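You operate a simulated robot arm through the tools that you are given. There is no shell and no other tool. Be economical: measure what you need, move in short steps, check, and stop when the job is done.

The job below is to be done with a simulated two-armed robot. You get a single attempt, and the scene is never put back.

Task
Free the castor's yellow brake, wipe the white scale off its base and set the brake again.
Fine: hold the castor still by its handle for the brake; put the blue cloth back. Where these are worked on the way, their far stop is far enough and under half their travel is too little: yellow brake. What is to be rubbed or washed off counts as gone when no trace of it is left.
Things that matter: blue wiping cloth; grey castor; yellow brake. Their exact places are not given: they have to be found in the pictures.

Only the result counts: the job must be done as asked and must still hold three seconds after the hand-in. Knocking over, shifting, dropping, spilling or breaking anything else fails it. Flat cloth is picked up by pressing the open fingertips on it (5 to 10 N) and closing them slowly along it; thin cloth reads only 2 to 8 mm in the jaws.

Robot
Two 6-joint arms with fingered hands on one trunk, on a base that drives. Base frame: it is fixed to the floor where the robot stands at the start and does not move with it; the origin is under the middle of the robot, x ahead of it, y to its left, z up. Units: m, degrees, N and s.
The left shoulder is at the start at [0.07, 0.191, 1.41], the right one opposite. With the tool pointing down near the work surface each hand reaches from about 0.46 to 0.9 m from the robot's upright axis, wherever it stands, measured 20 degrees to its own side. Places, roughly: yellow brake [0.5, -0.1, 0.8]. Payload 4.7 kg a hand.
The tool frame of a hand sits at the grasp point between the pads (the TCP): z along the fingers, y along the line on which they close. The tips reach 0.036 m beyond it. The gripper opens to 0.12 m. The gripper's body begins 0.042 m behind the TCP. The gripper is a hand of 5 fingers: y runs from the thumb to the fingers, the wrist lies at [-0.018, -0.113, -0.198] in the tool frame, and closing takes about 1.5 s.
Orientation is told as [roll, pitch, yaw] about the base's x, y, z axes, in that order, counted from this pose: with the fingers straight down and the wrist toward the robot, the tool's x, y and z point along [0, 1, 0], [1, 0, 0] and [0, 0, -1] of the base frame.

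Tools
- The arms move only by the tool servo_tool. It takes "left_steps", "right_steps" or both (then of equal length, played together; a hand with none holds still); each is a list of rows, each an object (a shift or turn left out is 0, a gripper value left out holds the last) with "delta_rot": the turn, a rotation vector about the tool's x, y, z in units of 180 degrees (1.0 is 180 degrees), a list of three; "delta_pos": the shift along the tool's x, y, z in units of 100 mm (1.0 is 100 mm), a list of three. In form: [{"delta_rot": [rx, ry, rz], "delta_pos": [dx, dy, dz]}, ...]. A call has 1 to 20 rows; each row is the pose to reach, as a shift and turn from the pose commanded when the call began, along the tool's axes at that moment. "left_fingers" and "right_fingers" are, for a hand that has rows, the opening, from 0 (shut) to 1 (fully open), set as the call begins (left out, the last holds). A call with a number of a shift or a turn outside -1 to 1 is refused whole. A row lasts 0.2 s, in which the tool goes at most 0.05 m and 8.6 degrees; a call with a longer step from one row to the next is refused whole, and so is a gripper value outside its range. A pose out of reach is approached as far as the arm can. The call stops where the force on the tool passes 80 N (or 10 N more than at its start, if that is more) or the arm is blocked; 0.2 s more then pass. Each finger travels about 0.045 m/s and halts on what it meets, pressing with about 29 N; the grip force reading is that of the motor and also rises with nothing between the fingers. The clock runs only during rows and for 0.2 s after the last one: add rows that repeat a pose to give the fingers time. The reply holds the time, the measured pose of the TCP, the force on the tool along the base axes, the opening and the grip force, in the units named above and with some noise, with the torque about the TCP (base axes, N m) and any sound that the robot's microphone picked up.
- Cameras (640 x 400 px; columns grow to the right, rows downward): "scene" is now at [0.13, -0.0185, 1.6243]; the picture's right is [-0.20, -0.98, 0.00], its down [-0.69, 0.14, -0.71] and it looks along [0.69, -0.14, -0.71] (base axes); focal length 265 px, centre (320, 200). "left" rides on the left gripper at [-0.073, -0.091, -0.144] in its tool frame; the picture's right is [-0.80, -0.28, 0.52], its down [0.53, -0.73, 0.42] and it looks along [0.27, 0.62, 0.74] (tool axes); focal length 234 px, centre (320, 200). "right" rides on the right gripper at [0.073, -0.091, -0.143] in its tool frame; the picture's right is [-0.80, 0.28, -0.53], its down [-0.53, -0.73, 0.42] and it looks along [-0.27, 0.62, 0.74] (tool axes); focal length 234 px, centre (320, 200).
- snapshot(camera): a new picture of that camera. It takes no simulated time.
- slide_trunk(by): slides the trunk up (or, below 0, down) by that many m; the arms and the scene camera ride with it, the base frame stays. It gives what a move gives, with no picture.
- steer(legs): drives the robot by 1 to 6 legs, each [ahead, left, turn to the left] in m, m and degrees, along the robot's own axes; the way and the turn of a leg run together, so that a leg with both is an arc; at most 1.5 m and 180 degrees a leg. The arms and the cameras ride along, it lands a little off, and it stops where it bumps. It gives what a move gives.
- set_fingers(index, middle, ring, little, thumb_bend, thumb_turn, hand): sets how far each is bent, from 0 (flat) to 1 (curled in); at 0.3 the hand is open as for a grip, at 0.7 the pads meet at the TCP. One left out holds its place. A second passes; each finger stops where it meets its share of the squeeze, and holds until it gets a number again. A gripper value or a shape takes the hand back. It gives what a move gives, with no picture; readings hold the bend of each and the force on index, middle, ring, little, thumb and palm. thumb_turn goes from beside the hand (0) to across from the fingers (1), as for a grip.
- set_grasp(shape, hand): the hand has 5 fingers and takes this shape, open, in about a second: jaw (thumb against the fingers, like two jaws); tri (thumb and two fingers); tip (a fingertip pinch); poke (one finger out to press); point (the index stretched); flat (the hand flat); cup (the hand cupped); fist (a fist). The gripper value then closes the fingers along that shape, each until it touches; the sizes above hold for jaw. It gives what a move gives, with no picture.
- pan_tilt(pan, tilt): turns the head with the scene camera to pan (to the left, within 86 degrees either way) and tilt (down, from -29 to 69), counted from straight ahead of the robot. It gives what a move gives.
- probe_pixels(camera, pixels): for up to 12 pixels [column, row] of the newest picture of that camera ("zoom" is the newest enlarged one), the place [x, y, z] in the base frame of the surface seen there, good to about 0.003 m. It takes no simulated time.
- close_up(camera, box): a new picture of the part [left, top, right, bottom] of that camera's present view, enlarged. It takes no simulated time.
- hand_in(): hands the job in; it is judged then, once.

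Work in short steps. Measure before you move; look again where a grasp or a placing could have gone wrong, and mend it. You have 80 turns and 58 pictures in all, those below and enlarged ones among them. Open the grippers and draw the arms clear of the work before you hand the job in, unless the task says otherwise; then end with one line.

The tools are called after "Request:" by a JSON object that holds its "fn" and its "kwargs". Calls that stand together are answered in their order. servo_tool: Moves the arms, as the interface text tells. Its arguments: {"type":"object","properties":{"left_steps":{"type":"array"},"left_fingers":{"type":"number"},"right_steps":{"type":"array"},"right_fingers":{"type":"number"}},"required":[]} The other tools are called the same way: slide_trunk (by) slides the trunk up or down; set_grasp (shape, hand) gives the hand a shape; set_fingers (index, middle, ring, little, thumb_bend, thumb_turn, hand) moves the fingers one by one; steer (legs) drives the base; pan_tilt (pan, tilt) turns the head that bears the scene camera; snapshot (camera) takes a picture; probe_pixels (camera, pixels) gives the place of the surface under pixels of a picture; close_up (camera, box) takes an enlarged picture of a part of a camera's view; hand_in () hands the job in.

At the start:

```text
time: 0.0
left_position: [0.6699, 0.2301, 1.1512]
left_tcp_rot: [0.1, 0.0, 0.0]
left_contact_force: [-0.6, 0.2, -0.3]
left_ft_torque: [0.03, 0.01, 0.03]
left_grip_width: 0.1199
left_gripper_force: 0.1
left_shape: jaw
left_bend: [0.3, 0.3, 0.3, 0.3, 0.3, 0.98]
left_finger forces: [0.0, 0.0, 0.0, 0.1, 0.0, 0.1]
right_position: [0.6131, -0.3106, 1.1755]
right_tcp_rot: [0.0, 0.0, 0.0]
right_contact_force: [0.3, -0.4, 0.5]
right_ft_torque: [-0.02, 0.05, -0.02]
right_grip_width: 0.1196
right_gripper_force: 0.1
right_shape: jaw
right_bend: [0.3, 0.3, 0.3, 0.3, 0.3, 0.98]
right_finger forces: [0.1, 0.0, 0.1, 0.1, 0.1, 0.1]
trunk travel left (down, up): [-0.887, 0.053]
robot x, y, heading: [0.0013, 0.0011, 0.0]
head pan, tilt: [-11.8, 45.0]
```

scene: 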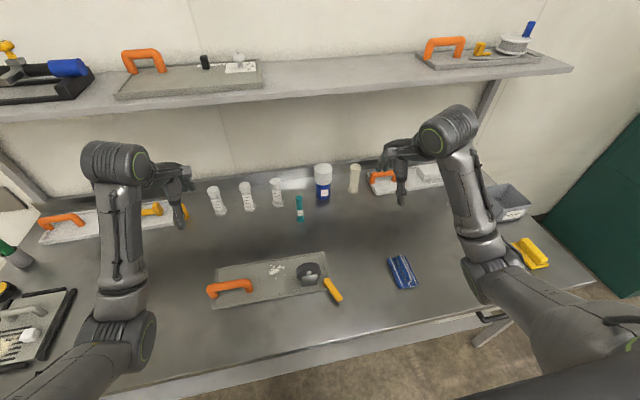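
right: 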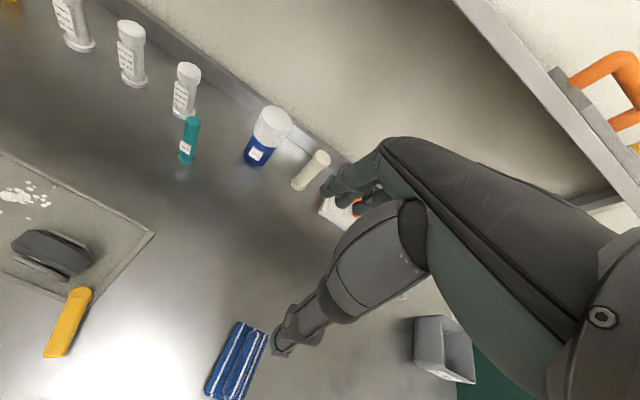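
left: 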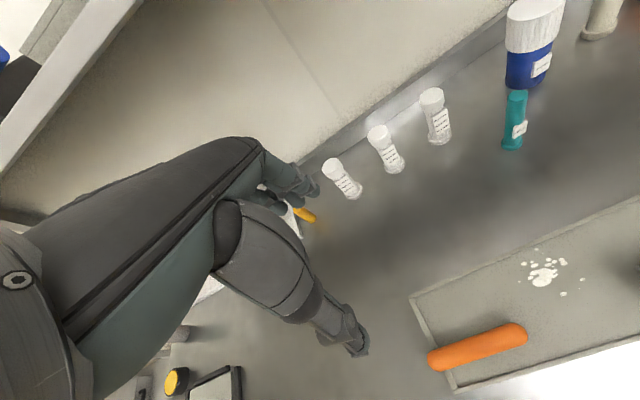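

The castor plate is in the middle (scene ~ (268,280)) with orange handle at (230,287), the brake at (333,290), the white scale at (277,269) and the cloth at (402,271). I take a close look first.

Request:
{"fn": "close_up", "kwargs": {"camera": "scene", "box": [190, 230, 430, 330]}}

Request:
{"fn": "probe_pixels", "kwargs": {"camera": "scene", "pixels": [[212, 290], [248, 284], [230, 287], [324, 280], [333, 290], [339, 299], [308, 270], [277, 269], [393, 259], [412, 285], [390, 284], [412, 257]]}}

```text
2.67 times, centred on (310, 280) of scene
```

zoom: 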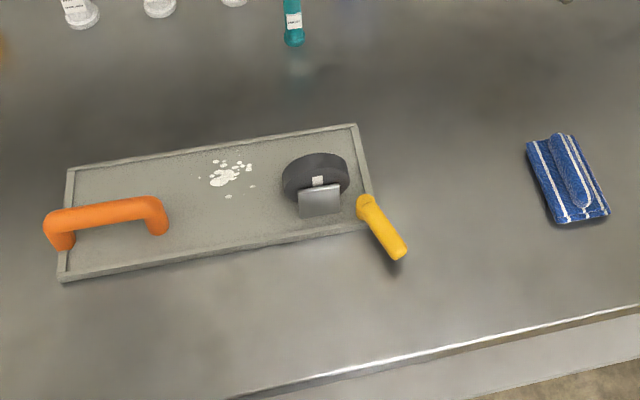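

```text
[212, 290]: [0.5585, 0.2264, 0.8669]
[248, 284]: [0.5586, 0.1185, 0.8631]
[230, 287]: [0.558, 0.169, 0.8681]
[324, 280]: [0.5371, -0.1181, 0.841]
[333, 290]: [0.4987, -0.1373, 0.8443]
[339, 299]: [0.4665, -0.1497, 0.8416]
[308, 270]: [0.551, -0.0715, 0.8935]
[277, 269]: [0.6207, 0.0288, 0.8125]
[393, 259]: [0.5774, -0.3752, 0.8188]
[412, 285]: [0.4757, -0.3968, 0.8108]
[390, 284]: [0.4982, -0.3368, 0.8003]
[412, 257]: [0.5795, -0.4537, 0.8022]
```

The brake is a yellow lever from a pivot near (0.54,-0.118) to a tip near (0.46,-0.15) at z≈0.84. I zoom in to see how it turns.

Request:
{"fn": "close_up", "kwargs": {"camera": "scene", "box": [280, 250, 360, 310]}}

Request:
{"fn": "close_up", "kwargs": {"camera": "right", "box": [0, 180, 160, 380]}}

Request:
{"fn": "close_up", "kwargs": {"camera": "scene", "box": [380, 20, 580, 130]}}

```text
6.67 times, centred on (320, 280) of scene
```

zoom: 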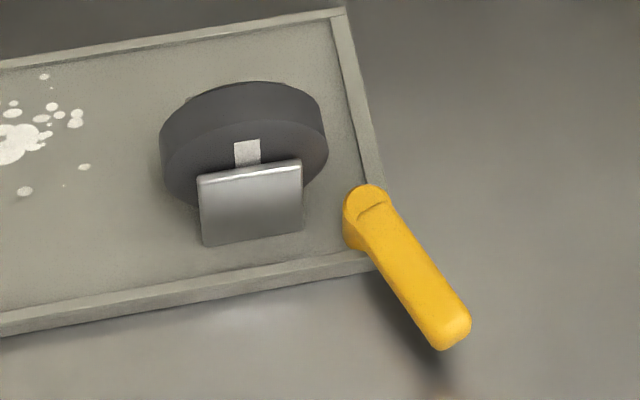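

```text
2.00 times, centred on (80, 280) of right
```

zoom: 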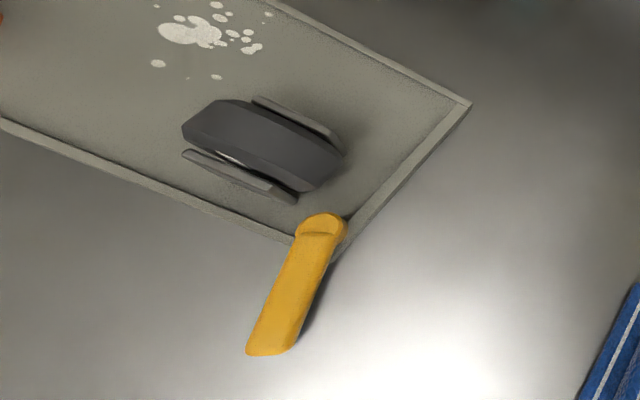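

```text
3.20 times, centred on (480, 75) of scene
```

zoom: 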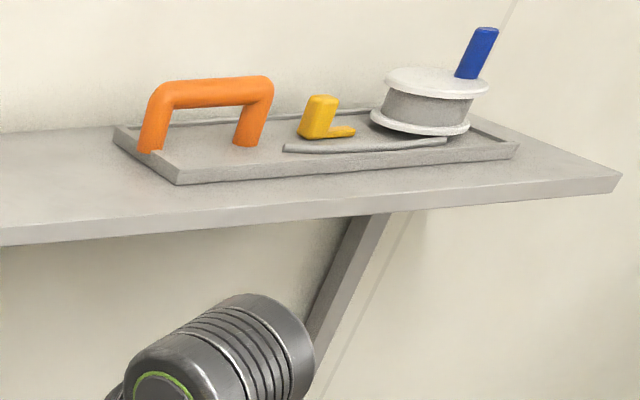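

The lever looks like a bar on a short upright pivot. I bring the left hand toward the handle, and shape the right hand as a poking finger to feel the lever.

Request:
{"fn": "set_grasp", "kwargs": {"hand": "right", "shape": "poke"}}

Request:
{"fn": "servo_tool", "kwargs": {"left_steps": [{"delta_pos": [-0.2, -0.3, 0.25]}, {"delta_pos": [-0.4, -0.6, 0.5]}, {"delta_pos": [-0.6, -0.9, 0.75]}, {"delta_pos": [-0.6, -1.0, 1.0]}], "left_fingers": 1}}

Request:
{"fn": "servo_tool", "kwargs": {"left_steps": [{"delta_pos": [0, -0.06, 0.4]}, {"delta_pos": [0, -0.12, 0.8]}, {"delta_pos": [0, -0.12, 1.0]}], "right_steps": [{"delta_pos": [0, -0.4, 0.25]}, {"delta_pos": [0, -0.8, 0.5]}, {"delta_pos": [0, -1.0, 0.8]}]}}

Request:
{"fn": "snapshot", "kwargs": {"camera": "scene"}}

```text
time: 0.9
left_position: [0.6706, 0.2292, 1.15]
left_tcp_rot: [0.1, -0.1, 0.0]
left_contact_force: [0.4, -0.4, -0.1]
left_ft_torque: [0.0, 0.01, 0.02]
left_grip_width: 0.1196
left_gripper_force: 0.0
left_shape: jaw
left_bend: [0.3, 0.3, 0.3, 0.3, 0.3, 0.98]
left_finger forces: [0.0, 0.0, 0.0, 0.0, 0.1, 0.1]
right_position: [0.613, -0.3113, 1.1756]
right_tcp_rot: [0.2, 0.0, -0.1]
right_contact_force: [0.1, -0.2, 0.1]
right_ft_torque: [0.01, 0.01, -0.05]
right_grip_width: 0.0
right_gripper_force: 0.0
right_shape: poke
right_bend: [0.7, 0.7, 0.99, 0.99, 1.0, 1.0]
right_finger forces: [0.0, 0.0, 0.1, 0.1, 0.0, 0.0]
trunk travel left (down, up): [-0.887, 0.053]
robot x, y, heading: [0.0029, 0.0006, -0.2]
head pan, tilt: [-11.8, 45.0]
```

```text
time: 1.9
left_position: [0.5733, 0.1747, 1.0535]
left_tcp_rot: [0.6, -0.5, 0.1]
left_contact_force: [-0.3, -1.1, 0.1]
left_ft_torque: [-0.04, -0.03, -0.01]
left_grip_width: 0.1198
left_gripper_force: 0.1
left_shape: jaw
left_bend: [0.3, 0.3, 0.3, 0.3, 0.3, 0.98]
left_finger forces: [0.0, 0.1, 0.1, 0.1, 0.0, 0.0]
right_position: [0.6118, -0.3102, 1.176]
right_tcp_rot: [-0.2, 0.0, 0.0]
right_contact_force: [0.4, 0.4, -0.5]
right_ft_torque: [0.01, 0.01, -0.02]
right_grip_width: 0.0
right_gripper_force: 0.0
right_shape: poke
right_bend: [0.7, 0.7, 0.99, 0.99, 1.0, 1.0]
right_finger forces: [0.1, 0.0, 0.1, 0.1, 0.0, 0.0]
trunk travel left (down, up): [-0.887, 0.053]
robot x, y, heading: [0.0029, -0.0016, 0.0]
head pan, tilt: [-11.8, 45.0]
```

```text
time: 2.7
left_position: [0.563, 0.1845, 0.9516]
left_tcp_rot: [1.3, -0.4, 0.0]
left_contact_force: [0.5, -0.1, -0.5]
left_ft_torque: [0.0, 0.0, 0.03]
left_grip_width: 0.1195
left_gripper_force: 0.0
left_shape: jaw
left_bend: [0.3, 0.3, 0.3, 0.3, 0.3, 0.98]
left_finger forces: [0.0, 0.0, 0.0, 0.0, 0.1, 0.0]
right_position: [0.5114, -0.3086, 1.0988]
right_tcp_rot: [0.0, 0.1, 0.0]
right_contact_force: [0.1, 0.4, -0.1]
right_ft_torque: [-0.02, 0.03, -0.04]
right_grip_width: 0.0001
right_gripper_force: 0.1
right_shape: poke
right_bend: [0.7, 0.7, 0.99, 0.99, 1.0, 1.0]
right_finger forces: [0.0, 0.0, 0.1, 0.0, 0.1, 0.1]
trunk travel left (down, up): [-0.887, 0.053]
robot x, y, heading: [-0.0026, -0.0005, -0.1]
head pan, tilt: [-11.8, 45.0]
```

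```text
50 pictures are left
```

scene: 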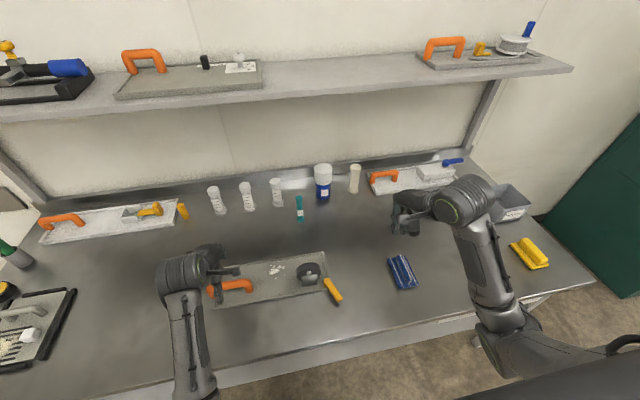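

The left hand is above the handle at z 0.95; I lower it around the handle and close, while bringing the right hand lower near the lever's right side.

Request:
{"fn": "servo_tool", "kwargs": {"left_steps": [{"delta_pos": [-0.15, -0.05, 0.3]}, {"delta_pos": [-0.15, -0.05, 0.6]}, {"delta_pos": [-0.15, -0.05, 0.88]}, {"delta_pos": [-0.15, -0.05, 0.88]}], "right_steps": [{"delta_pos": [0.25, -0.1, 0.3]}, {"delta_pos": [0.5, -0.2, 0.6]}, {"delta_pos": [0.7, -0.3, 0.9]}, {"delta_pos": [0.7, -0.3, 1.0]}]}}

Request:
{"fn": "snapshot", "kwargs": {"camera": "left"}}

Request:
{"fn": "snapshot", "kwargs": {"camera": "right"}}

```text
time: 3.9
left_position: [0.5603, 0.1878, 0.8617]
left_tcp_rot: [3.4, -0.7, 0.0]
left_contact_force: [-0.6, 0.3, -0.1]
left_ft_torque: [-0.03, 0.01, 0.03]
left_grip_width: 0.12
left_gripper_force: 0.0
left_shape: jaw
left_bend: [0.3, 0.3, 0.3, 0.3, 0.3, 0.98]
left_finger forces: [0.0, 0.0, 0.0, 0.0, 0.0, 0.1]
right_position: [0.4824, -0.2386, 0.9958]
right_tcp_rot: [-0.1, 0.0, 0.1]
right_contact_force: [-0.1, 0.0, -0.2]
right_ft_torque: [0.02, 0.01, 0.0]
right_grip_width: 0.0
right_gripper_force: 0.0
right_shape: poke
right_bend: [0.7, 0.7, 0.99, 0.99, 1.0, 1.0]
right_finger forces: [0.0, 0.0, 0.1, 0.0, 0.0, 0.0]
trunk travel left (down, up): [-0.887, 0.053]
robot x, y, heading: [-0.0013, -0.0013, 0.3]
head pan, tilt: [-11.8, 45.0]
stopped in row 4 (left hand): the arm was blocked; the commanded pose is now the measured one
```

```text
49 pictures are left
```

left: 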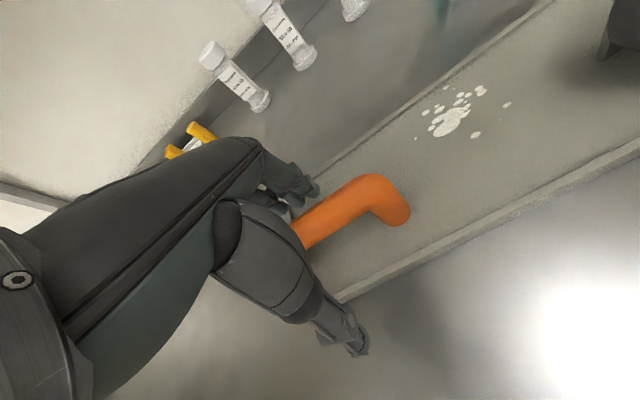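

```text
48 pictures are left
```

right: 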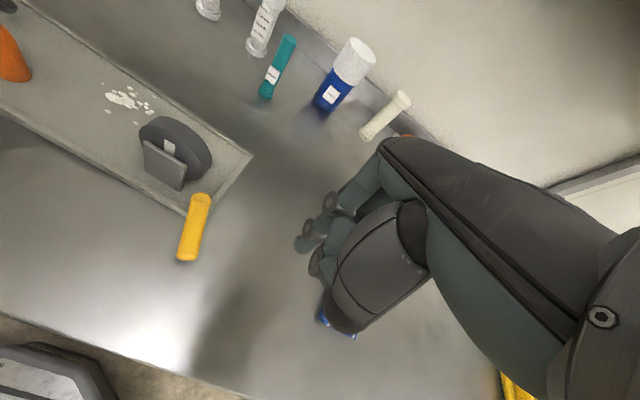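

The left hand straddles the handle (blocked slightly short in y but still on it). I close it.

Request:
{"fn": "servo_tool", "kwargs": {"left_steps": [{}, {}, {}, {}, {}, {}, {}, {}], "left_fingers": 0}}

Request:
{"fn": "close_up", "kwargs": {"camera": "right", "box": [130, 110, 290, 280]}}

Request:
{"fn": "snapshot", "kwargs": {"camera": "scene"}}

```text
time: 5.7
left_position: [0.5602, 0.1878, 0.8619]
left_tcp_rot: [3.4, -0.8, 0.0]
left_contact_force: [-0.3, -0.1, 0.4]
left_ft_torque: [0.01, -0.13, -0.13]
left_grip_width: 0.0052
left_gripper_force: 28.8
left_shape: jaw
left_bend: [0.72, 0.7, 0.67, 0.53, 0.76, 1.0]
left_finger forces: [8.0, 0.5, 3.7, 0.1, 23.3, 0.0]
right_position: [0.4829, -0.2397, 0.9959]
right_tcp_rot: [-0.2, 0.0, 0.0]
right_contact_force: [0.8, 0.4, -1.1]
right_ft_torque: [-0.02, -0.01, 0.02]
right_grip_width: 0.0002
right_gripper_force: 0.1
right_shape: poke
right_bend: [0.7, 0.7, 0.99, 0.99, 1.0, 1.0]
right_finger forces: [0.0, 0.0, 0.0, 0.1, 0.0, 0.1]
trunk travel left (down, up): [-0.887, 0.053]
robot x, y, heading: [0.0009, -0.0007, 0.2]
head pan, tilt: [-11.8, 45.0]
```

```text
2.35 times, centred on (210, 195) of right
```

zoom: 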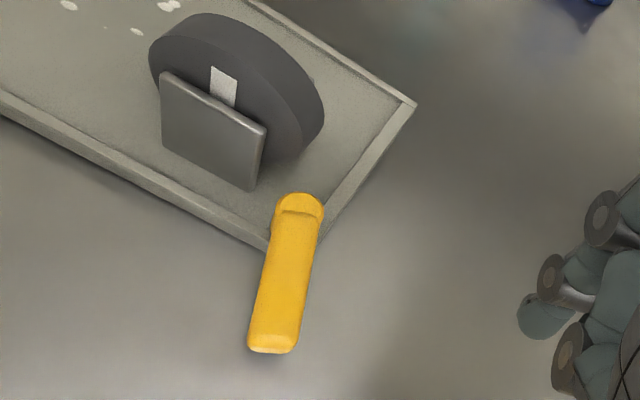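

```text
46 pictures are left
```

scene: 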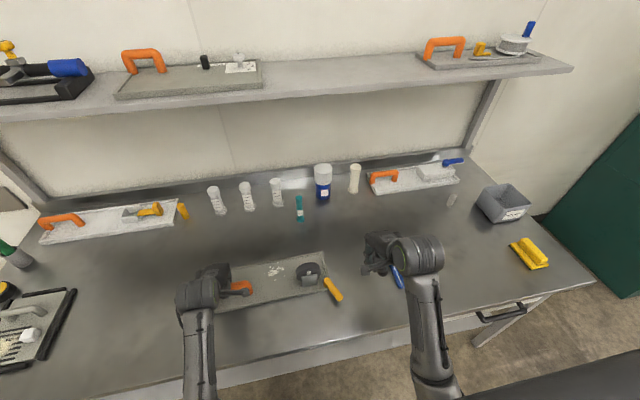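

Grip width reads only 5 mm, so I check whether the handle is truly within the left hand.

Request:
{"fn": "close_up", "kwargs": {"camera": "left", "box": [200, 120, 440, 380]}}

Request:
{"fn": "close_up", "kwargs": {"camera": "scene", "box": [170, 240, 290, 320]}}

```text
1.54 times, centred on (320, 250) of left
```

zoom: 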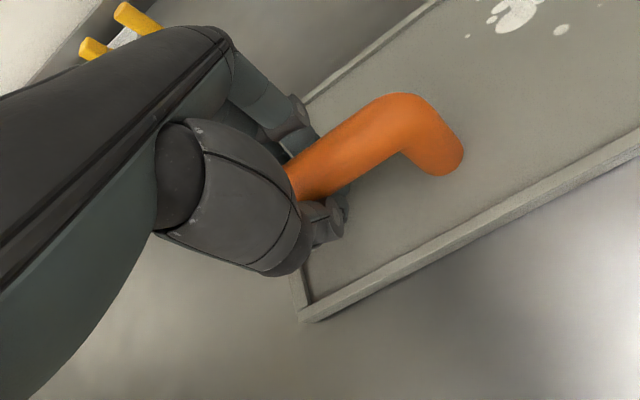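

```text
5.00 times, centred on (230, 280) of scene
```

zoom: 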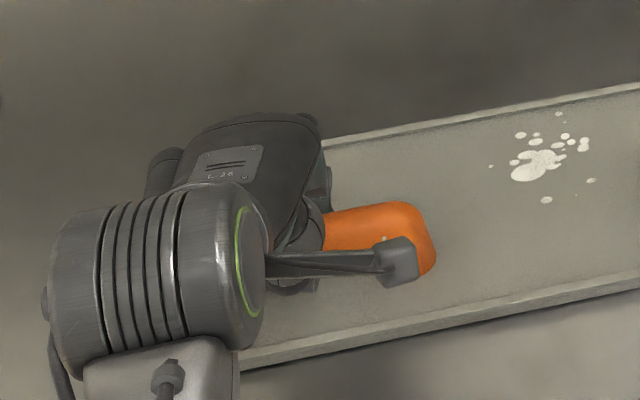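

The handle is firmly inside the left hand. I lower the right hand beside the lever tip (right side, z≈0.86) and look at where the finger is.

Request:
{"fn": "servo_tool", "kwargs": {"right_steps": [{"delta_pos": [0, 0, 0.4]}, {"delta_pos": [0, 0, 0.8]}, {"delta_pos": [0, 0, 1.0]}]}}

Request:
{"fn": "servo_tool", "kwargs": {"right_steps": [{"delta_pos": [0, 0, 0.2]}, {"delta_pos": [0, 0, 0.35]}, {"delta_pos": [0, 0, 0.35]}]}}

Request:
{"fn": "snapshot", "kwargs": {"camera": "right"}}

Request:
{"fn": "close_up", "kwargs": {"camera": "scene", "box": [290, 230, 450, 330]}}

```text
time: 6.5
left_position: [0.5589, 0.1864, 0.8623]
left_tcp_rot: [3.4, -0.6, 0.0]
left_contact_force: [-0.4, 0.0, -0.3]
left_ft_torque: [0.0, -0.12, -0.18]
left_grip_width: 0.0056
left_gripper_force: 29.3
left_shape: jaw
left_bend: [0.72, 0.7, 0.67, 0.58, 0.76, 1.0]
left_finger forces: [7.5, 0.3, 3.3, 1.5, 23.5, 0.0]
right_position: [0.4813, -0.2384, 0.895]
right_tcp_rot: [-0.1, -0.1, 0.0]
right_contact_force: [0.9, -0.2, 0.3]
right_ft_torque: [-0.01, 0.0, 0.03]
right_grip_width: 0.0001
right_gripper_force: 0.1
right_shape: poke
right_bend: [0.7, 0.7, 0.99, 0.99, 1.0, 1.0]
right_finger forces: [0.0, 0.1, 0.0, 0.1, 0.1, 0.0]
trunk travel left (down, up): [-0.887, 0.053]
robot x, y, heading: [-0.0014, 0.0006, 0.1]
head pan, tilt: [-11.8, 45.0]
```

```text
time: 7.3
left_position: [0.5593, 0.1869, 0.862]
left_tcp_rot: [3.4, -0.8, 0.1]
left_contact_force: [-1.3, 0.1, -0.1]
left_ft_torque: [0.0, -0.06, -0.17]
left_grip_width: 0.0057
left_gripper_force: 29.3
left_shape: jaw
left_bend: [0.72, 0.7, 0.67, 0.58, 0.76, 1.0]
left_finger forces: [7.4, 0.4, 3.5, 1.6, 23.5, 0.1]
right_position: [0.4832, -0.2393, 0.8606]
right_tcp_rot: [0.0, 0.0, 0.0]
right_contact_force: [-0.5, -0.4, -0.3]
right_ft_torque: [-0.01, 0.01, 0.0]
right_grip_width: 0.0001
right_gripper_force: 0.1
right_shape: poke
right_bend: [0.7, 0.7, 0.99, 0.99, 1.0, 1.0]
right_finger forces: [0.0, 0.1, 0.0, 0.1, 0.1, 0.1]
trunk travel left (down, up): [-0.887, 0.053]
robot x, y, heading: [0.0031, 0.0006, 0.1]
head pan, tilt: [-11.8, 45.0]
```

```text
43 pictures are left
```

right: 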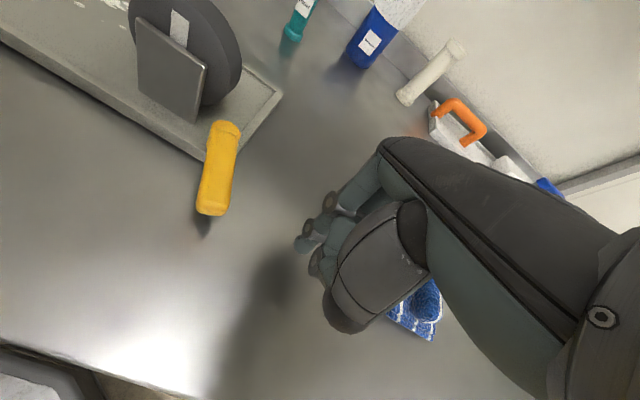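

```text
4.00 times, centred on (370, 280) of scene
```

zoom: 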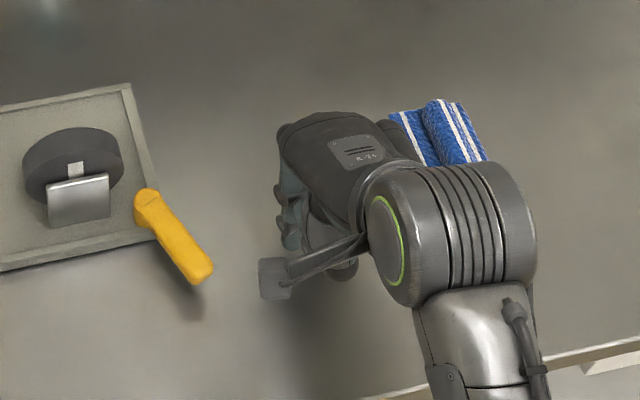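

Fingertip is clear of the lever, to its right at about the right height. I push slowly in +y, watching the force.

Request:
{"fn": "servo_tool", "kwargs": {"right_steps": [{"delta_pos": [0.1, 0, 0.03]}, {"delta_pos": [0.2, 0, 0.05]}, {"delta_pos": [0.3, 0, 0.05]}, {"delta_pos": [0.4, 0, 0.05]}, {"delta_pos": [0.5, 0, 0.05]}]}}

Request:
{"fn": "close_up", "kwargs": {"camera": "scene", "box": [290, 230, 450, 330]}}

```text
time: 8.5
left_position: [0.5592, 0.1874, 0.861]
left_tcp_rot: [3.4, -0.8, -0.1]
left_contact_force: [-0.5, -0.4, 0.6]
left_ft_torque: [-0.02, -0.14, -0.12]
left_grip_width: 0.0056
left_gripper_force: 28.9
left_shape: jaw
left_bend: [0.72, 0.7, 0.67, 0.58, 0.76, 1.0]
left_finger forces: [7.4, 0.3, 3.1, 1.6, 23.4, 0.0]
right_position: [0.4824, -0.2109, 0.8528]
right_tcp_rot: [-2.5, 0.0, 0.4]
right_contact_force: [-0.4, 1.0, -0.8]
right_ft_torque: [-0.01, -0.02, 0.01]
right_grip_width: 0.0
right_gripper_force: 0.1
right_shape: poke
right_bend: [0.7, 0.7, 0.99, 0.99, 1.0, 1.0]
right_finger forces: [0.1, 0.0, 0.0, 0.0, 0.0, 0.0]
trunk travel left (down, up): [-0.887, 0.053]
robot x, y, heading: [-0.001, -0.0022, 0.3]
head pan, tilt: [-11.8, 45.0]
```

```text
4.00 times, centred on (370, 280) of scene
```

zoom: 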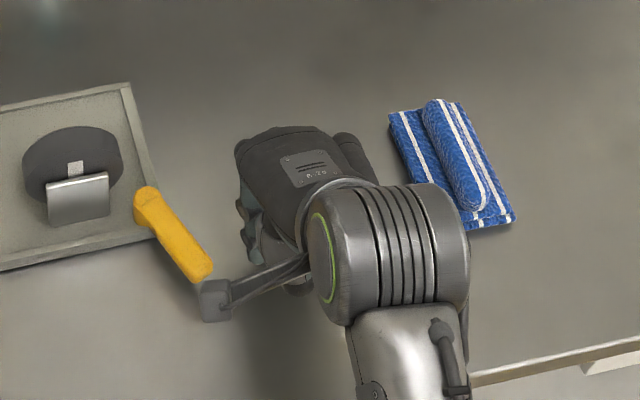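

Both arms run into their near-in reach limit. I release the handle, raise both hands and back the base up 0.12 m for better reach.

Request:
{"fn": "servo_tool", "kwargs": {"left_steps": [{}, {}, {}, {}, {}, {}, {}, {}], "left_fingers": 1, "right_steps": [{"delta_pos": [-0.1, 0, 0]}, {"delta_pos": [-0.2, 0, -0.3]}, {"delta_pos": [-0.2, 0, -0.6]}, {"delta_pos": [-0.2, 0, -0.9]}, {"delta_pos": [-0.2, 0, -0.9]}, {"delta_pos": [-0.2, 0, -0.9]}, {"delta_pos": [-0.2, 0, -0.9]}, {"delta_pos": [-0.2, 0, -0.9]}]}}

Request:
{"fn": "servo_tool", "kwargs": {"left_steps": [{"delta_pos": [0, 0, -0.3]}, {"delta_pos": [0, 0, -0.6]}, {"delta_pos": [0, 0, -1.0]}]}}

Request:
{"fn": "steer", "kwargs": {"legs": [[-0.12, 0, 0]]}}

Request:
{"fn": "snapshot", "kwargs": {"camera": "scene"}}

```text
time: 10.3
left_position: [0.5612, 0.1874, 0.8615]
left_tcp_rot: [3.4, -0.6, 0.2]
left_contact_force: [-0.4, 0.1, -0.2]
left_ft_torque: [0.03, 0.01, 0.02]
left_grip_width: 0.1195
left_gripper_force: 0.0
left_shape: jaw
left_bend: [0.3, 0.3, 0.3, 0.3, 0.3, 0.98]
left_finger forces: [0.1, 0.0, 0.0, 0.0, 0.0, 0.1]
right_position: [0.4812, -0.2113, 0.9448]
right_tcp_rot: [-0.1, -0.1, 0.0]
right_contact_force: [0.3, -0.2, -0.4]
right_ft_torque: [0.02, -0.04, -0.04]
right_grip_width: 0.0001
right_gripper_force: 0.0
right_shape: poke
right_bend: [0.7, 0.7, 0.99, 0.99, 1.0, 1.0]
right_finger forces: [0.0, 0.1, 0.0, 0.1, 0.0, 0.0]
trunk travel left (down, up): [-0.887, 0.053]
robot x, y, heading: [-0.0022, 0.0003, -0.1]
head pan, tilt: [-11.8, 45.0]
```

```text
time: 11.3
left_position: [0.551, 0.2026, 0.9506]
left_tcp_rot: [5.7, 0.4, 0.6]
left_contact_force: [-0.1, -0.7, -0.8]
left_ft_torque: [0.03, -0.03, 0.04]
left_grip_width: 0.1198
left_gripper_force: 0.1
left_shape: jaw
left_bend: [0.3, 0.3, 0.3, 0.3, 0.3, 0.98]
left_finger forces: [0.0, 0.0, 0.0, 0.0, 0.0, 0.0]
right_position: [0.4816, -0.2097, 0.9451]
right_tcp_rot: [-0.1, -0.1, 0.0]
right_contact_force: [0.4, -0.4, 0.3]
right_ft_torque: [0.01, 0.0, -0.01]
right_grip_width: 0.0002
right_gripper_force: 0.1
right_shape: poke
right_bend: [0.7, 0.7, 0.99, 0.99, 1.0, 1.0]
right_finger forces: [0.1, 0.0, 0.0, 0.0, 0.0, 0.1]
trunk travel left (down, up): [-0.887, 0.053]
robot x, y, heading: [-0.001, 0.0018, 0.3]
head pan, tilt: [-11.8, 45.0]
stopped in row 3 (left hand): the arm was blocked; the commanded pose is now the measured one
```

```text
time: 12.5
left_position: [0.4299, 0.2064, 0.9494]
left_tcp_rot: [5.6, 0.4, 0.9]
left_contact_force: [0.0, -0.5, 0.8]
left_ft_torque: [0.02, 0.0, -0.01]
left_grip_width: 0.1199
left_gripper_force: 0.1
left_shape: jaw
left_bend: [0.3, 0.3, 0.3, 0.3, 0.3, 0.98]
left_finger forces: [0.1, 0.1, 0.1, 0.1, 0.0, 0.1]
right_position: [0.3637, -0.2076, 0.9433]
right_tcp_rot: [-0.1, 0.0, 0.3]
right_contact_force: [0.5, 0.0, 1.0]
right_ft_torque: [-0.01, 0.05, 0.02]
right_grip_width: 0.0
right_gripper_force: 0.0
right_shape: poke
right_bend: [0.7, 0.7, 0.99, 0.99, 1.0, 1.0]
right_finger forces: [0.0, 0.1, 0.0, 0.0, 0.0, 0.0]
trunk travel left (down, up): [-0.887, 0.053]
robot x, y, heading: [-0.1212, -0.0014, 0.2]
head pan, tilt: [-11.8, 45.0]
```

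```text
40 pictures are left
```

scene: 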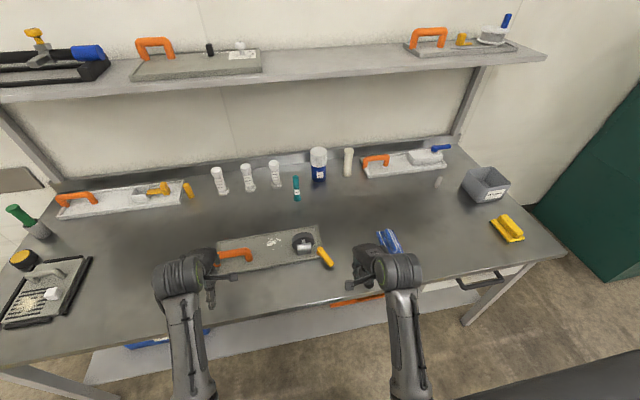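

Now I straighten the left hand and carry both forward again above their targets.

Request:
{"fn": "servo_tool", "kwargs": {"left_steps": [{"delta_pos": [-0.1, 0.4, 0], "delta_rot": [0, -0.015, 0]}, {"delta_pos": [-0.2, 0.8, 0], "delta_rot": [0, -0.031, 0]}, {"delta_pos": [-0.3, 1.0, 0], "delta_rot": [0, -0.031, 0]}], "right_steps": [{"delta_pos": [-0.1, 0.4, 0]}, {"delta_pos": [-0.2, 0.8, 0]}, {"delta_pos": [-0.2, 1.0, 0]}]}}

Request:
{"fn": "servo_tool", "kwargs": {"left_steps": [{"delta_pos": [0, 0.28, 0]}, {"delta_pos": [0, 0.28, 0.3]}, {"delta_pos": [0, 0.28, 0.6]}, {"delta_pos": [0, 0.28, 0.8]}], "right_steps": [{"delta_pos": [0, 0.1, 0.2]}, {"delta_pos": [0, 0.1, 0.5]}, {"delta_pos": [0, 0.1, 0.85]}, {"delta_pos": [0, 0.1, 0.85]}]}}

```text
time: 13.3
left_position: [0.5286, 0.1767, 0.9462]
left_tcp_rot: [0.0, 0.5, 0.8]
left_contact_force: [0.4, -0.4, 0.5]
left_ft_torque: [-0.02, 0.04, -0.01]
left_grip_width: 0.12
left_gripper_force: 0.0
left_shape: jaw
left_bend: [0.3, 0.3, 0.3, 0.3, 0.3, 0.98]
left_finger forces: [0.0, 0.0, 0.0, 0.0, 0.0, 0.1]
right_position: [0.4626, -0.2288, 0.9452]
right_tcp_rot: [-0.1, 0.0, 0.3]
right_contact_force: [0.8, 0.6, -0.3]
right_ft_torque: [-0.01, -0.03, -0.01]
right_grip_width: 0.0002
right_gripper_force: 0.1
right_shape: poke
right_bend: [0.7, 0.7, 0.99, 0.99, 1.0, 1.0]
right_finger forces: [0.0, 0.0, 0.0, 0.0, 0.0, 0.0]
trunk travel left (down, up): [-0.887, 0.053]
robot x, y, heading: [-0.1229, -0.0023, 0.3]
head pan, tilt: [-11.8, 45.0]
```

```text
time: 14.3
left_position: [0.5584, 0.1753, 0.8675]
left_tcp_rot: [0.2, 0.4, 0.8]
left_contact_force: [0.2, 0.2, -0.2]
left_ft_torque: [-0.02, 0.01, 0.01]
left_grip_width: 0.1198
left_gripper_force: 0.0
left_shape: jaw
left_bend: [0.3, 0.3, 0.3, 0.3, 0.3, 0.98]
left_finger forces: [0.0, 0.1, 0.1, 0.0, 0.0, 0.0]
right_position: [0.4722, -0.2272, 0.8604]
right_tcp_rot: [0.0, 0.0, 0.3]
right_contact_force: [-0.5, -0.2, 0.0]
right_ft_torque: [0.01, -0.02, 0.0]
right_grip_width: 0.0
right_gripper_force: 0.0
right_shape: poke
right_bend: [0.7, 0.7, 0.99, 0.99, 1.0, 1.0]
right_finger forces: [0.1, 0.1, 0.0, 0.1, 0.1, 0.1]
trunk travel left (down, up): [-0.887, 0.053]
robot x, y, heading: [-0.1188, -0.0026, -0.0]
head pan, tilt: [-11.8, 45.0]
```

Reach is good now. I close the left hand on the handle, then push the lever in +y with the right finger.

Request:
{"fn": "servo_tool", "kwargs": {"left_steps": [{"delta_pos": [0, 0, 0.06]}, {"delta_pos": [0, 0, 0.06]}, {"delta_pos": [0, 0, 0.06]}, {"delta_pos": [0, 0, 0.06]}, {"delta_pos": [0, 0, 0.06]}, {"delta_pos": [0, 0, 0.06]}, {"delta_pos": [0, 0, 0.06]}, {"delta_pos": [0, 0, 0.06]}], "left_fingers": 0}}

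Request:
{"fn": "servo_tool", "kwargs": {"right_steps": [{"delta_pos": [0.1, 0, 0.03]}, {"delta_pos": [0.2, 0, 0.05]}, {"delta_pos": [0.3, 0, 0.05]}, {"delta_pos": [0.4, 0, 0.05]}, {"delta_pos": [0.45, 0, 0.05]}]}}

Request:
{"fn": "close_up", "kwargs": {"camera": "scene", "box": [250, 210, 410, 310]}}

```text
time: 16.1
left_position: [0.5581, 0.1743, 0.8607]
left_tcp_rot: [0.2, 0.5, 0.8]
left_contact_force: [-0.9, 0.0, -0.2]
left_ft_torque: [0.02, -0.07, -0.18]
left_grip_width: 0.0039
left_gripper_force: 28.9
left_shape: jaw
left_bend: [0.73, 0.7, 0.7, 0.54, 0.74, 1.0]
left_finger forces: [5.9, 2.1, 2.9, 1.8, 9.1, 0.1]
right_position: [0.4723, -0.2276, 0.8617]
right_tcp_rot: [-0.2, -0.1, 0.3]
right_contact_force: [-0.1, 0.3, -0.8]
right_ft_torque: [-0.01, 0.03, 0.0]
right_grip_width: 0.0
right_gripper_force: 0.1
right_shape: poke
right_bend: [0.7, 0.7, 0.99, 0.99, 1.0, 1.0]
right_finger forces: [0.0, 0.1, 0.0, 0.0, 0.1, 0.0]
trunk travel left (down, up): [-0.887, 0.053]
robot x, y, heading: [-0.127, 0.0017, 0.1]
head pan, tilt: [-11.8, 45.0]
```

```text
time: 17.3
left_position: [0.557, 0.1753, 0.8607]
left_tcp_rot: [0.2, 0.4, 0.8]
left_contact_force: [-0.4, 1.6, 0.3]
left_ft_torque: [0.05, -0.11, -0.16]
left_grip_width: 0.004
left_gripper_force: 28.7
left_shape: jaw
left_bend: [0.73, 0.7, 0.7, 0.54, 0.74, 1.0]
left_finger forces: [5.8, 2.1, 2.7, 1.8, 8.7, 0.1]
right_position: [0.4726, -0.1818, 0.8552]
right_tcp_rot: [-0.1, 0.0, 0.3]
right_contact_force: [-0.4, 0.3, -0.6]
right_ft_torque: [-0.01, -0.01, 0.02]
right_grip_width: 0.0001
right_gripper_force: 0.1
right_shape: poke
right_bend: [0.7, 0.7, 0.99, 0.99, 1.0, 1.0]
right_finger forces: [0.5, 0.1, 0.1, 0.1, 0.0, 0.0]
trunk travel left (down, up): [-0.887, 0.053]
robot x, y, heading: [-0.1194, -0.0026, 0.4]
head pan, tilt: [-11.8, 45.0]
```

```text
4.00 times, centred on (330, 260) of scene
```

zoom: 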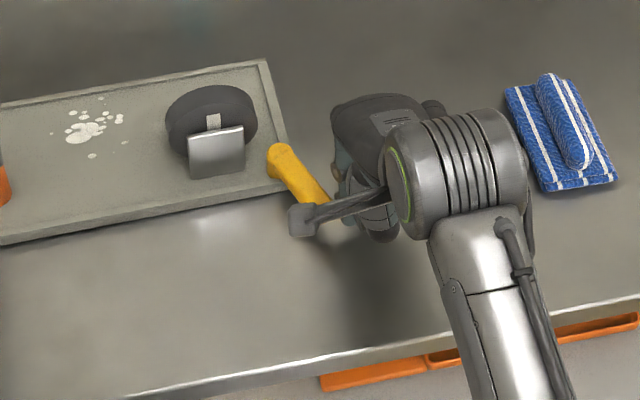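

Contact appears to be just starting (index 0.5 N). I push on in small steps.

Request:
{"fn": "servo_tool", "kwargs": {"right_steps": [{"delta_pos": [0.05, 0, 0]}, {"delta_pos": [0.1, 0, 0]}, {"delta_pos": [0.15, 0, 0]}]}}

Request:
{"fn": "servo_tool", "kwargs": {"right_steps": [{"delta_pos": [0.05, 0, 0]}, {"delta_pos": [0.1, 0, 0]}, {"delta_pos": [0.15, 0, 0]}]}}

Request:
{"fn": "snapshot", "kwargs": {"camera": "right"}}

Request:
{"fn": "close_up", "kwargs": {"camera": "scene", "box": [250, 210, 410, 310]}}

```text
time: 18.1
left_position: [0.5577, 0.1767, 0.8605]
left_tcp_rot: [0.1, 0.4, 0.7]
left_contact_force: [-0.4, 1.9, 0.2]
left_ft_torque: [0.03, -0.08, -0.13]
left_grip_width: 0.0041
left_gripper_force: 29.3
left_shape: jaw
left_bend: [0.73, 0.7, 0.7, 0.55, 0.74, 1.0]
left_finger forces: [6.2, 1.7, 2.3, 1.8, 8.3, 0.0]
right_position: [0.4714, -0.1676, 0.8547]
right_tcp_rot: [-0.1, 0.0, 0.4]
right_contact_force: [-0.6, -2.2, 0.2]
right_ft_torque: [-0.05, 0.0, 0.01]
right_grip_width: 0.0
right_gripper_force: 0.1
right_shape: poke
right_bend: [0.7, 0.7, 0.99, 0.99, 1.0, 1.0]
right_finger forces: [1.5, 0.0, 0.1, 0.1, 0.1, 0.0]
trunk travel left (down, up): [-0.887, 0.053]
robot x, y, heading: [-0.1236, -0.0, 0.3]
head pan, tilt: [-11.8, 45.0]
```

```text
time: 18.9
left_position: [0.5572, 0.176, 0.8614]
left_tcp_rot: [0.1, 0.4, 0.9]
left_contact_force: [-0.6, 1.5, 0.5]
left_ft_torque: [0.04, -0.1, -0.11]
left_grip_width: 0.0042
left_gripper_force: 28.6
left_shape: jaw
left_bend: [0.73, 0.7, 0.7, 0.56, 0.74, 1.0]
left_finger forces: [6.0, 1.6, 2.4, 1.9, 8.6, 0.0]
right_position: [0.4736, -0.1604, 0.8508]
right_tcp_rot: [-0.7, 0.1, 0.3]
right_contact_force: [-0.4, -1.0, 0.4]
right_ft_torque: [0.01, 0.01, -0.03]
right_grip_width: 0.0003
right_gripper_force: 0.1
right_shape: poke
right_bend: [0.7, 0.7, 0.99, 0.99, 1.0, 1.0]
right_finger forces: [0.4, 0.0, 0.0, 0.0, 0.0, 0.0]
trunk travel left (down, up): [-0.887, 0.053]
robot x, y, heading: [-0.1194, -0.0013, 0.5]
head pan, tilt: [-11.8, 45.0]
```

```text
38 pictures are left
```

right: 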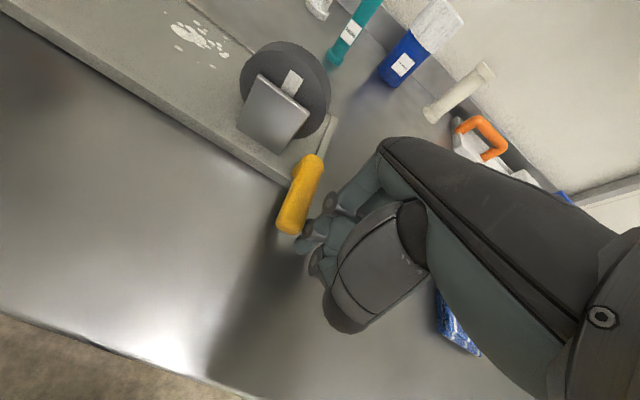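

```text
4.00 times, centred on (330, 260) of scene
```

zoom: 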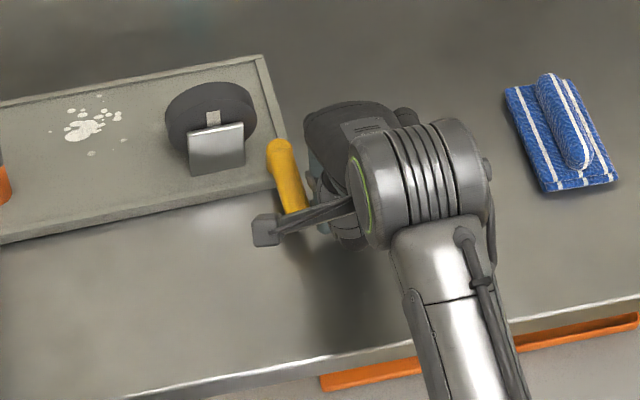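

The lever swings in +y easily (~2 N), but the right arm again hits its inner limit. I retreat the finger, release the handle, and back the base up another 0.11 m.

Request:
{"fn": "servo_tool", "kwargs": {"left_steps": [{}, {}, {}, {}, {}, {}, {}, {}], "left_fingers": 1, "right_steps": [{"delta_pos": [-0.15, 0, 0]}, {"delta_pos": [-0.3, 0, -0.1]}, {"delta_pos": [-0.3, 0, -0.4]}, {"delta_pos": [-0.3, 0, -0.8]}, {"delta_pos": [-0.3, 0, -0.9]}, {"delta_pos": [-0.3, 0, -0.9]}, {"delta_pos": [-0.3, 0, -0.9]}, {"delta_pos": [-0.3, 0, -0.9]}]}}

Request:
{"fn": "servo_tool", "kwargs": {"left_steps": [{"delta_pos": [0, 0, -0.3]}, {"delta_pos": [0, 0, -0.6]}, {"delta_pos": [0, 0, -0.9]}]}}

Request:
{"fn": "steer", "kwargs": {"legs": [[-0.11, 0, 0]]}}

Request:
{"fn": "close_up", "kwargs": {"camera": "scene", "box": [200, 190, 400, 315]}}

```text
time: 20.7
left_position: [0.5585, 0.1761, 0.8609]
left_tcp_rot: [0.0, 0.4, 0.7]
left_contact_force: [0.4, 0.1, 0.4]
left_ft_torque: [-0.02, -0.02, -0.02]
left_grip_width: 0.1196
left_gripper_force: 0.0
left_shape: jaw
left_bend: [0.3, 0.3, 0.3, 0.3, 0.3, 0.98]
left_finger forces: [0.0, 0.0, 0.1, 0.0, 0.0, 0.0]
right_position: [0.4724, -0.182, 0.9413]
right_tcp_rot: [-0.1, 0.0, 0.3]
right_contact_force: [-0.4, -0.5, 0.9]
right_ft_torque: [0.04, -0.02, 0.0]
right_grip_width: 0.0
right_gripper_force: 0.0
right_shape: poke
right_bend: [0.7, 0.7, 0.99, 0.99, 1.0, 1.0]
right_finger forces: [0.0, 0.1, 0.0, 0.0, 0.1, 0.0]
trunk travel left (down, up): [-0.887, 0.053]
robot x, y, heading: [-0.1237, -0.0004, 0.6]
head pan, tilt: [-11.8, 45.0]
```

```text
time: 21.5
left_position: [0.5596, 0.1761, 0.9521]
left_tcp_rot: [0.1, 0.4, 0.8]
left_contact_force: [-0.5, 0.0, -0.9]
left_ft_torque: [0.0, -0.04, 0.0]
left_grip_width: 0.1196
left_gripper_force: 0.0
left_shape: jaw
left_bend: [0.3, 0.3, 0.3, 0.3, 0.3, 0.98]
left_finger forces: [0.0, 0.1, 0.1, 0.1, 0.0, 0.0]
right_position: [0.4723, -0.1811, 0.9428]
right_tcp_rot: [-0.1, 0.0, 0.3]
right_contact_force: [-0.4, 0.4, -0.4]
right_ft_torque: [0.0, 0.01, 0.01]
right_grip_width: 0.0
right_gripper_force: 0.0
right_shape: poke
right_bend: [0.7, 0.7, 0.99, 0.99, 1.0, 1.0]
right_finger forces: [0.0, 0.1, 0.1, 0.0, 0.0, 0.0]
trunk travel left (down, up): [-0.887, 0.053]
robot x, y, heading: [-0.1236, 0.001, 0.1]
head pan, tilt: [-11.8, 45.0]
```

```text
time: 22.7
left_position: [0.4537, 0.1785, 0.9514]
left_tcp_rot: [0.1, 0.4, 1.0]
left_contact_force: [-0.3, 0.3, -0.7]
left_ft_torque: [0.01, -0.01, 0.02]
left_grip_width: 0.1197
left_gripper_force: 0.0
left_shape: jaw
left_bend: [0.3, 0.3, 0.3, 0.3, 0.3, 0.98]
left_finger forces: [0.1, 0.0, 0.0, 0.0, 0.0, 0.0]
right_position: [0.3661, -0.1803, 0.9419]
right_tcp_rot: [-0.2, 0.0, 0.4]
right_contact_force: [-1.3, 0.1, 0.2]
right_ft_torque: [-0.01, 0.0, 0.01]
right_grip_width: 0.0
right_gripper_force: 0.1
right_shape: poke
right_bend: [0.7, 0.7, 0.99, 0.99, 1.0, 1.0]
right_finger forces: [0.0, 0.0, 0.1, 0.0, 0.1, 0.0]
trunk travel left (down, up): [-0.887, 0.053]
robot x, y, heading: [-0.233, 0.0011, 0.8]
head pan, tilt: [-11.8, 45.0]
```

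```text
3.20 times, centred on (300, 252) of scene
```

zoom: 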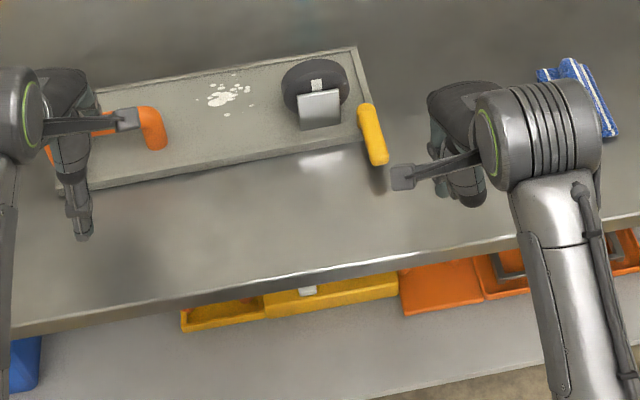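

I measure the lever's present line and the handle while bringing the left hand back to the handle.

Request:
{"fn": "probe_pixels", "kwargs": {"camera": "zoom", "pixels": [[367, 110], [373, 135], [380, 158], [150, 112], [358, 138], [356, 48], [228, 95]]}}

Request:
{"fn": "servo_tool", "kwargs": {"left_steps": [{"delta_pos": [0, 0.5, 0]}, {"delta_pos": [-0.05, 1.0, 0]}, {"delta_pos": [-0.05, 1.0, 0.3]}, {"delta_pos": [-0.05, 1.0, 0.6]}, {"delta_pos": [-0.05, 1.0, 0.9]}, {"delta_pos": [-0.05, 1.0, 0.9]}], "right_steps": [{"delta_pos": [0, 0.5, 0]}, {"delta_pos": [-0.1, 1.0, 0]}, {"delta_pos": [-0.1, 1.0, 0]}, {"delta_pos": [-0.1, 1.0, 0.3]}, {"delta_pos": [-0.1, 1.0, 0.6]}, {"delta_pos": [-0.1, 1.0, 0.87]}]}}

Request:
{"fn": "servo_tool", "kwargs": {"left_steps": [{}, {}, {}, {}, {}, {}, {}, {}], "left_fingers": 0}}

```text
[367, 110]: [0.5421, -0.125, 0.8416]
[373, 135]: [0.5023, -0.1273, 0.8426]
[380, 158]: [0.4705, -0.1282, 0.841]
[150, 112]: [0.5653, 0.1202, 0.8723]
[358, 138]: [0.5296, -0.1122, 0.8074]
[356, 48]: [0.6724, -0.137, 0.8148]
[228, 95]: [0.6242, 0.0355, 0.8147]
```

```text
refused: row 2 steps farther than a row can; nothing moved
```

```text
time: 24.5
left_position: [0.4503, 0.1766, 0.9518]
left_tcp_rot: [0.0, 0.4, 1.1]
left_contact_force: [-0.3, 0.4, -0.2]
left_ft_torque: [0.0, -0.02, -0.02]
left_grip_width: 0.0001
left_gripper_force: 28.9
left_shape: jaw
left_bend: [0.7, 0.7, 0.7, 0.7, 0.53, 1.0]
left_finger forces: [0.0, 0.0, 0.0, 0.0, 0.0, 0.0]
right_position: [0.3659, -0.1802, 0.9417]
right_tcp_rot: [-0.1, 0.0, 0.4]
right_contact_force: [0.6, -0.3, -0.1]
right_ft_torque: [0.02, 0.02, -0.02]
right_grip_width: 0.0003
right_gripper_force: 0.1
right_shape: poke
right_bend: [0.7, 0.7, 0.99, 0.99, 1.0, 1.0]
right_finger forces: [0.1, 0.1, 0.1, 0.0, 0.0, 0.0]
trunk travel left (down, up): [-0.887, 0.053]
robot x, y, heading: [-0.231, -0.0021, 0.4]
head pan, tilt: [-11.8, 45.0]
```

The move was refused (step too long) and the left hand closed in air; I redo it with the hand opening.

Request:
{"fn": "servo_tool", "kwargs": {"left_steps": [{"delta_pos": [0, 0.4, 0]}, {"delta_pos": [-0.02, 0.8, 0]}, {"delta_pos": [-0.05, 1.0, 0]}, {"delta_pos": [-0.05, 1.05, 0]}, {"delta_pos": [-0.05, 1.0, 0]}, {"delta_pos": [-0.05, 1.0, 0]}, {"delta_pos": [-0.05, 1.0, 0]}, {"delta_pos": [-0.05, 1.0, 0.3]}, {"delta_pos": [-0.05, 1.0, 0.6]}, {"delta_pos": [-0.05, 1.0, 0.9]}], "left_fingers": 1}}

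Request:
{"fn": "servo_tool", "kwargs": {"left_steps": [{"delta_pos": [0, 0.4, 0]}, {"delta_pos": [-0.02, 0.8, 0]}, {"delta_pos": [-0.05, 1.0, 0]}, {"delta_pos": [-0.05, 1.0, 0]}, {"delta_pos": [-0.05, 1.0, 0]}, {"delta_pos": [-0.05, 1.0, 0]}, {"delta_pos": [-0.05, 1.0, 0]}, {"delta_pos": [-0.05, 1.0, 0.3]}, {"delta_pos": [-0.05, 1.0, 0.6]}, {"delta_pos": [-0.05, 1.0, 0.9]}], "left_fingers": 1, "right_steps": [{"delta_pos": [0, 0.4, 0]}, {"delta_pos": [-0.05, 0.8, 0]}, {"delta_pos": [-0.05, 1.0, 0]}, {"delta_pos": [-0.05, 1.0, 0]}, {"delta_pos": [-0.05, 1.0, 0]}, {"delta_pos": [-0.05, 1.0, 0]}, {"delta_pos": [-0.05, 1.0, 0]}, {"delta_pos": [-0.05, 1.0, 0.3]}, {"delta_pos": [-0.05, 1.0, 0.6]}, {"delta_pos": [-0.05, 1.0, 0.87]}]}}

```text
refused: 1.05 is not a number from -1 to 1
```

```text
time: 26.7
left_position: [0.5526, 0.1748, 0.8591]
left_tcp_rot: [0.1, 0.5, 0.9]
left_contact_force: [1.1, -0.6, 0.2]
left_ft_torque: [0.02, 0.0, -0.01]
left_grip_width: 0.1198
left_gripper_force: 0.1
left_shape: jaw
left_bend: [0.3, 0.3, 0.3, 0.3, 0.3, 0.98]
left_finger forces: [0.0, 0.1, 0.1, 0.0, 0.0, 0.0]
right_position: [0.4672, -0.1832, 0.8533]
right_tcp_rot: [-0.2, 0.0, 0.4]
right_contact_force: [-0.2, 0.5, -0.1]
right_ft_torque: [0.02, 0.0, 0.02]
right_grip_width: 0.0
right_gripper_force: 0.0
right_shape: poke
right_bend: [0.7, 0.7, 0.99, 0.99, 1.0, 1.0]
right_finger forces: [0.0, 0.0, 0.0, 0.0, 0.0, 0.0]
trunk travel left (down, up): [-0.887, 0.053]
robot x, y, heading: [-0.2245, -0.0005, 0.2]
head pan, tilt: [-11.8, 45.0]
```

I close the left on the handle and then sweep the right finger along the lever's arc to about 30°.

Request:
{"fn": "servo_tool", "kwargs": {"left_steps": [{"delta_pos": [0, 0.05, 0]}, {"delta_pos": [0, 0.05, 0]}, {"delta_pos": [0, 0.05, 0]}, {"delta_pos": [0, 0.05, 0]}, {"delta_pos": [0, 0.05, 0]}, {"delta_pos": [0, 0.05, 0]}, {"delta_pos": [0, 0.05, 0]}, {"delta_pos": [0, 0.05, 0]}], "left_fingers": 0}}

Request:
{"fn": "servo_tool", "kwargs": {"right_steps": [{"delta_pos": [0.1, 0, -0.07]}, {"delta_pos": [0.2, 0.03, -0.07]}, {"delta_pos": [0.3, 0.05, -0.07]}, {"delta_pos": [0.4, 0.05, -0.07]}, {"delta_pos": [0.5, 0.05, -0.07]}, {"delta_pos": [0.58, 0.06, -0.07]}]}}

Request:
{"fn": "close_up", "kwargs": {"camera": "scene", "box": [200, 190, 400, 315]}}

```text
time: 28.5
left_position: [0.5565, 0.175, 0.8595]
left_tcp_rot: [0.1, 0.5, 0.9]
left_contact_force: [-0.3, 0.0, 0.1]
left_ft_torque: [-0.01, -0.06, -0.22]
left_grip_width: 0.0031
left_gripper_force: 28.9
left_shape: jaw
left_bend: [0.73, 0.7, 0.7, 0.55, 0.74, 1.0]
left_finger forces: [5.3, 2.3, 3.2, 1.6, 12.9, 0.0]
right_position: [0.4664, -0.1849, 0.8535]
right_tcp_rot: [-0.2, -0.1, 0.4]
right_contact_force: [0.4, -0.4, 0.7]
right_ft_torque: [0.04, 0.01, 0.01]
right_grip_width: 0.0
right_gripper_force: 0.0
right_shape: poke
right_bend: [0.7, 0.7, 0.99, 0.99, 1.0, 1.0]
right_finger forces: [0.0, 0.0, 0.0, 0.0, 0.0, 0.0]
trunk travel left (down, up): [-0.887, 0.053]
robot x, y, heading: [-0.2252, -0.0004, 0.5]
head pan, tilt: [-11.8, 45.0]
```

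```text
time: 29.9
left_position: [0.5582, 0.1741, 0.8605]
left_tcp_rot: [0.1, 0.4, 1.0]
left_contact_force: [-0.4, 2.6, 0.5]
left_ft_torque: [0.02, -0.05, -0.08]
left_grip_width: 0.0034
left_gripper_force: 28.9
left_shape: jaw
left_bend: [0.73, 0.7, 0.7, 0.57, 0.74, 1.0]
left_finger forces: [5.8, 2.1, 2.3, 1.4, 11.3, 0.0]
right_position: [0.4716, -0.1273, 0.8612]
right_tcp_rot: [0.0, 0.0, 0.4]
right_contact_force: [-0.5, -1.2, 2.1]
right_ft_torque: [0.0, -0.04, -0.02]
right_grip_width: 0.0002
right_gripper_force: 0.1
right_shape: poke
right_bend: [0.7, 0.7, 0.99, 0.99, 1.0, 1.0]
right_finger forces: [0.1, 1.8, 0.1, 0.0, 0.0, 0.0]
trunk travel left (down, up): [-0.887, 0.053]
robot x, y, heading: [-0.232, -0.0029, 0.5]
head pan, tilt: [-11.8, 45.0]
```

```text
3.20 times, centred on (300, 252) of scene
```

zoom: 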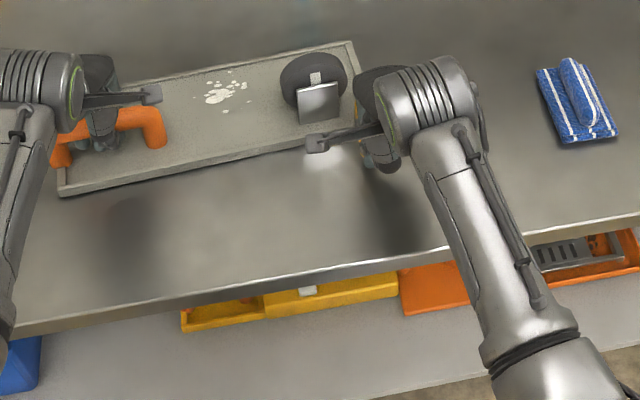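

The lever is hidden and the middle finger carries 1.8 N with upward force; I check with the right camera whether the index slid over it.

Request:
{"fn": "close_up", "kwargs": {"camera": "right", "box": [220, 80, 460, 300]}}

```text
1.82 times, centred on (340, 190) of right
```

zoom: 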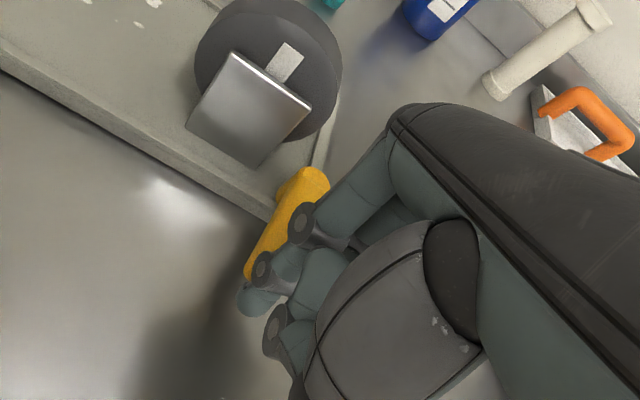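

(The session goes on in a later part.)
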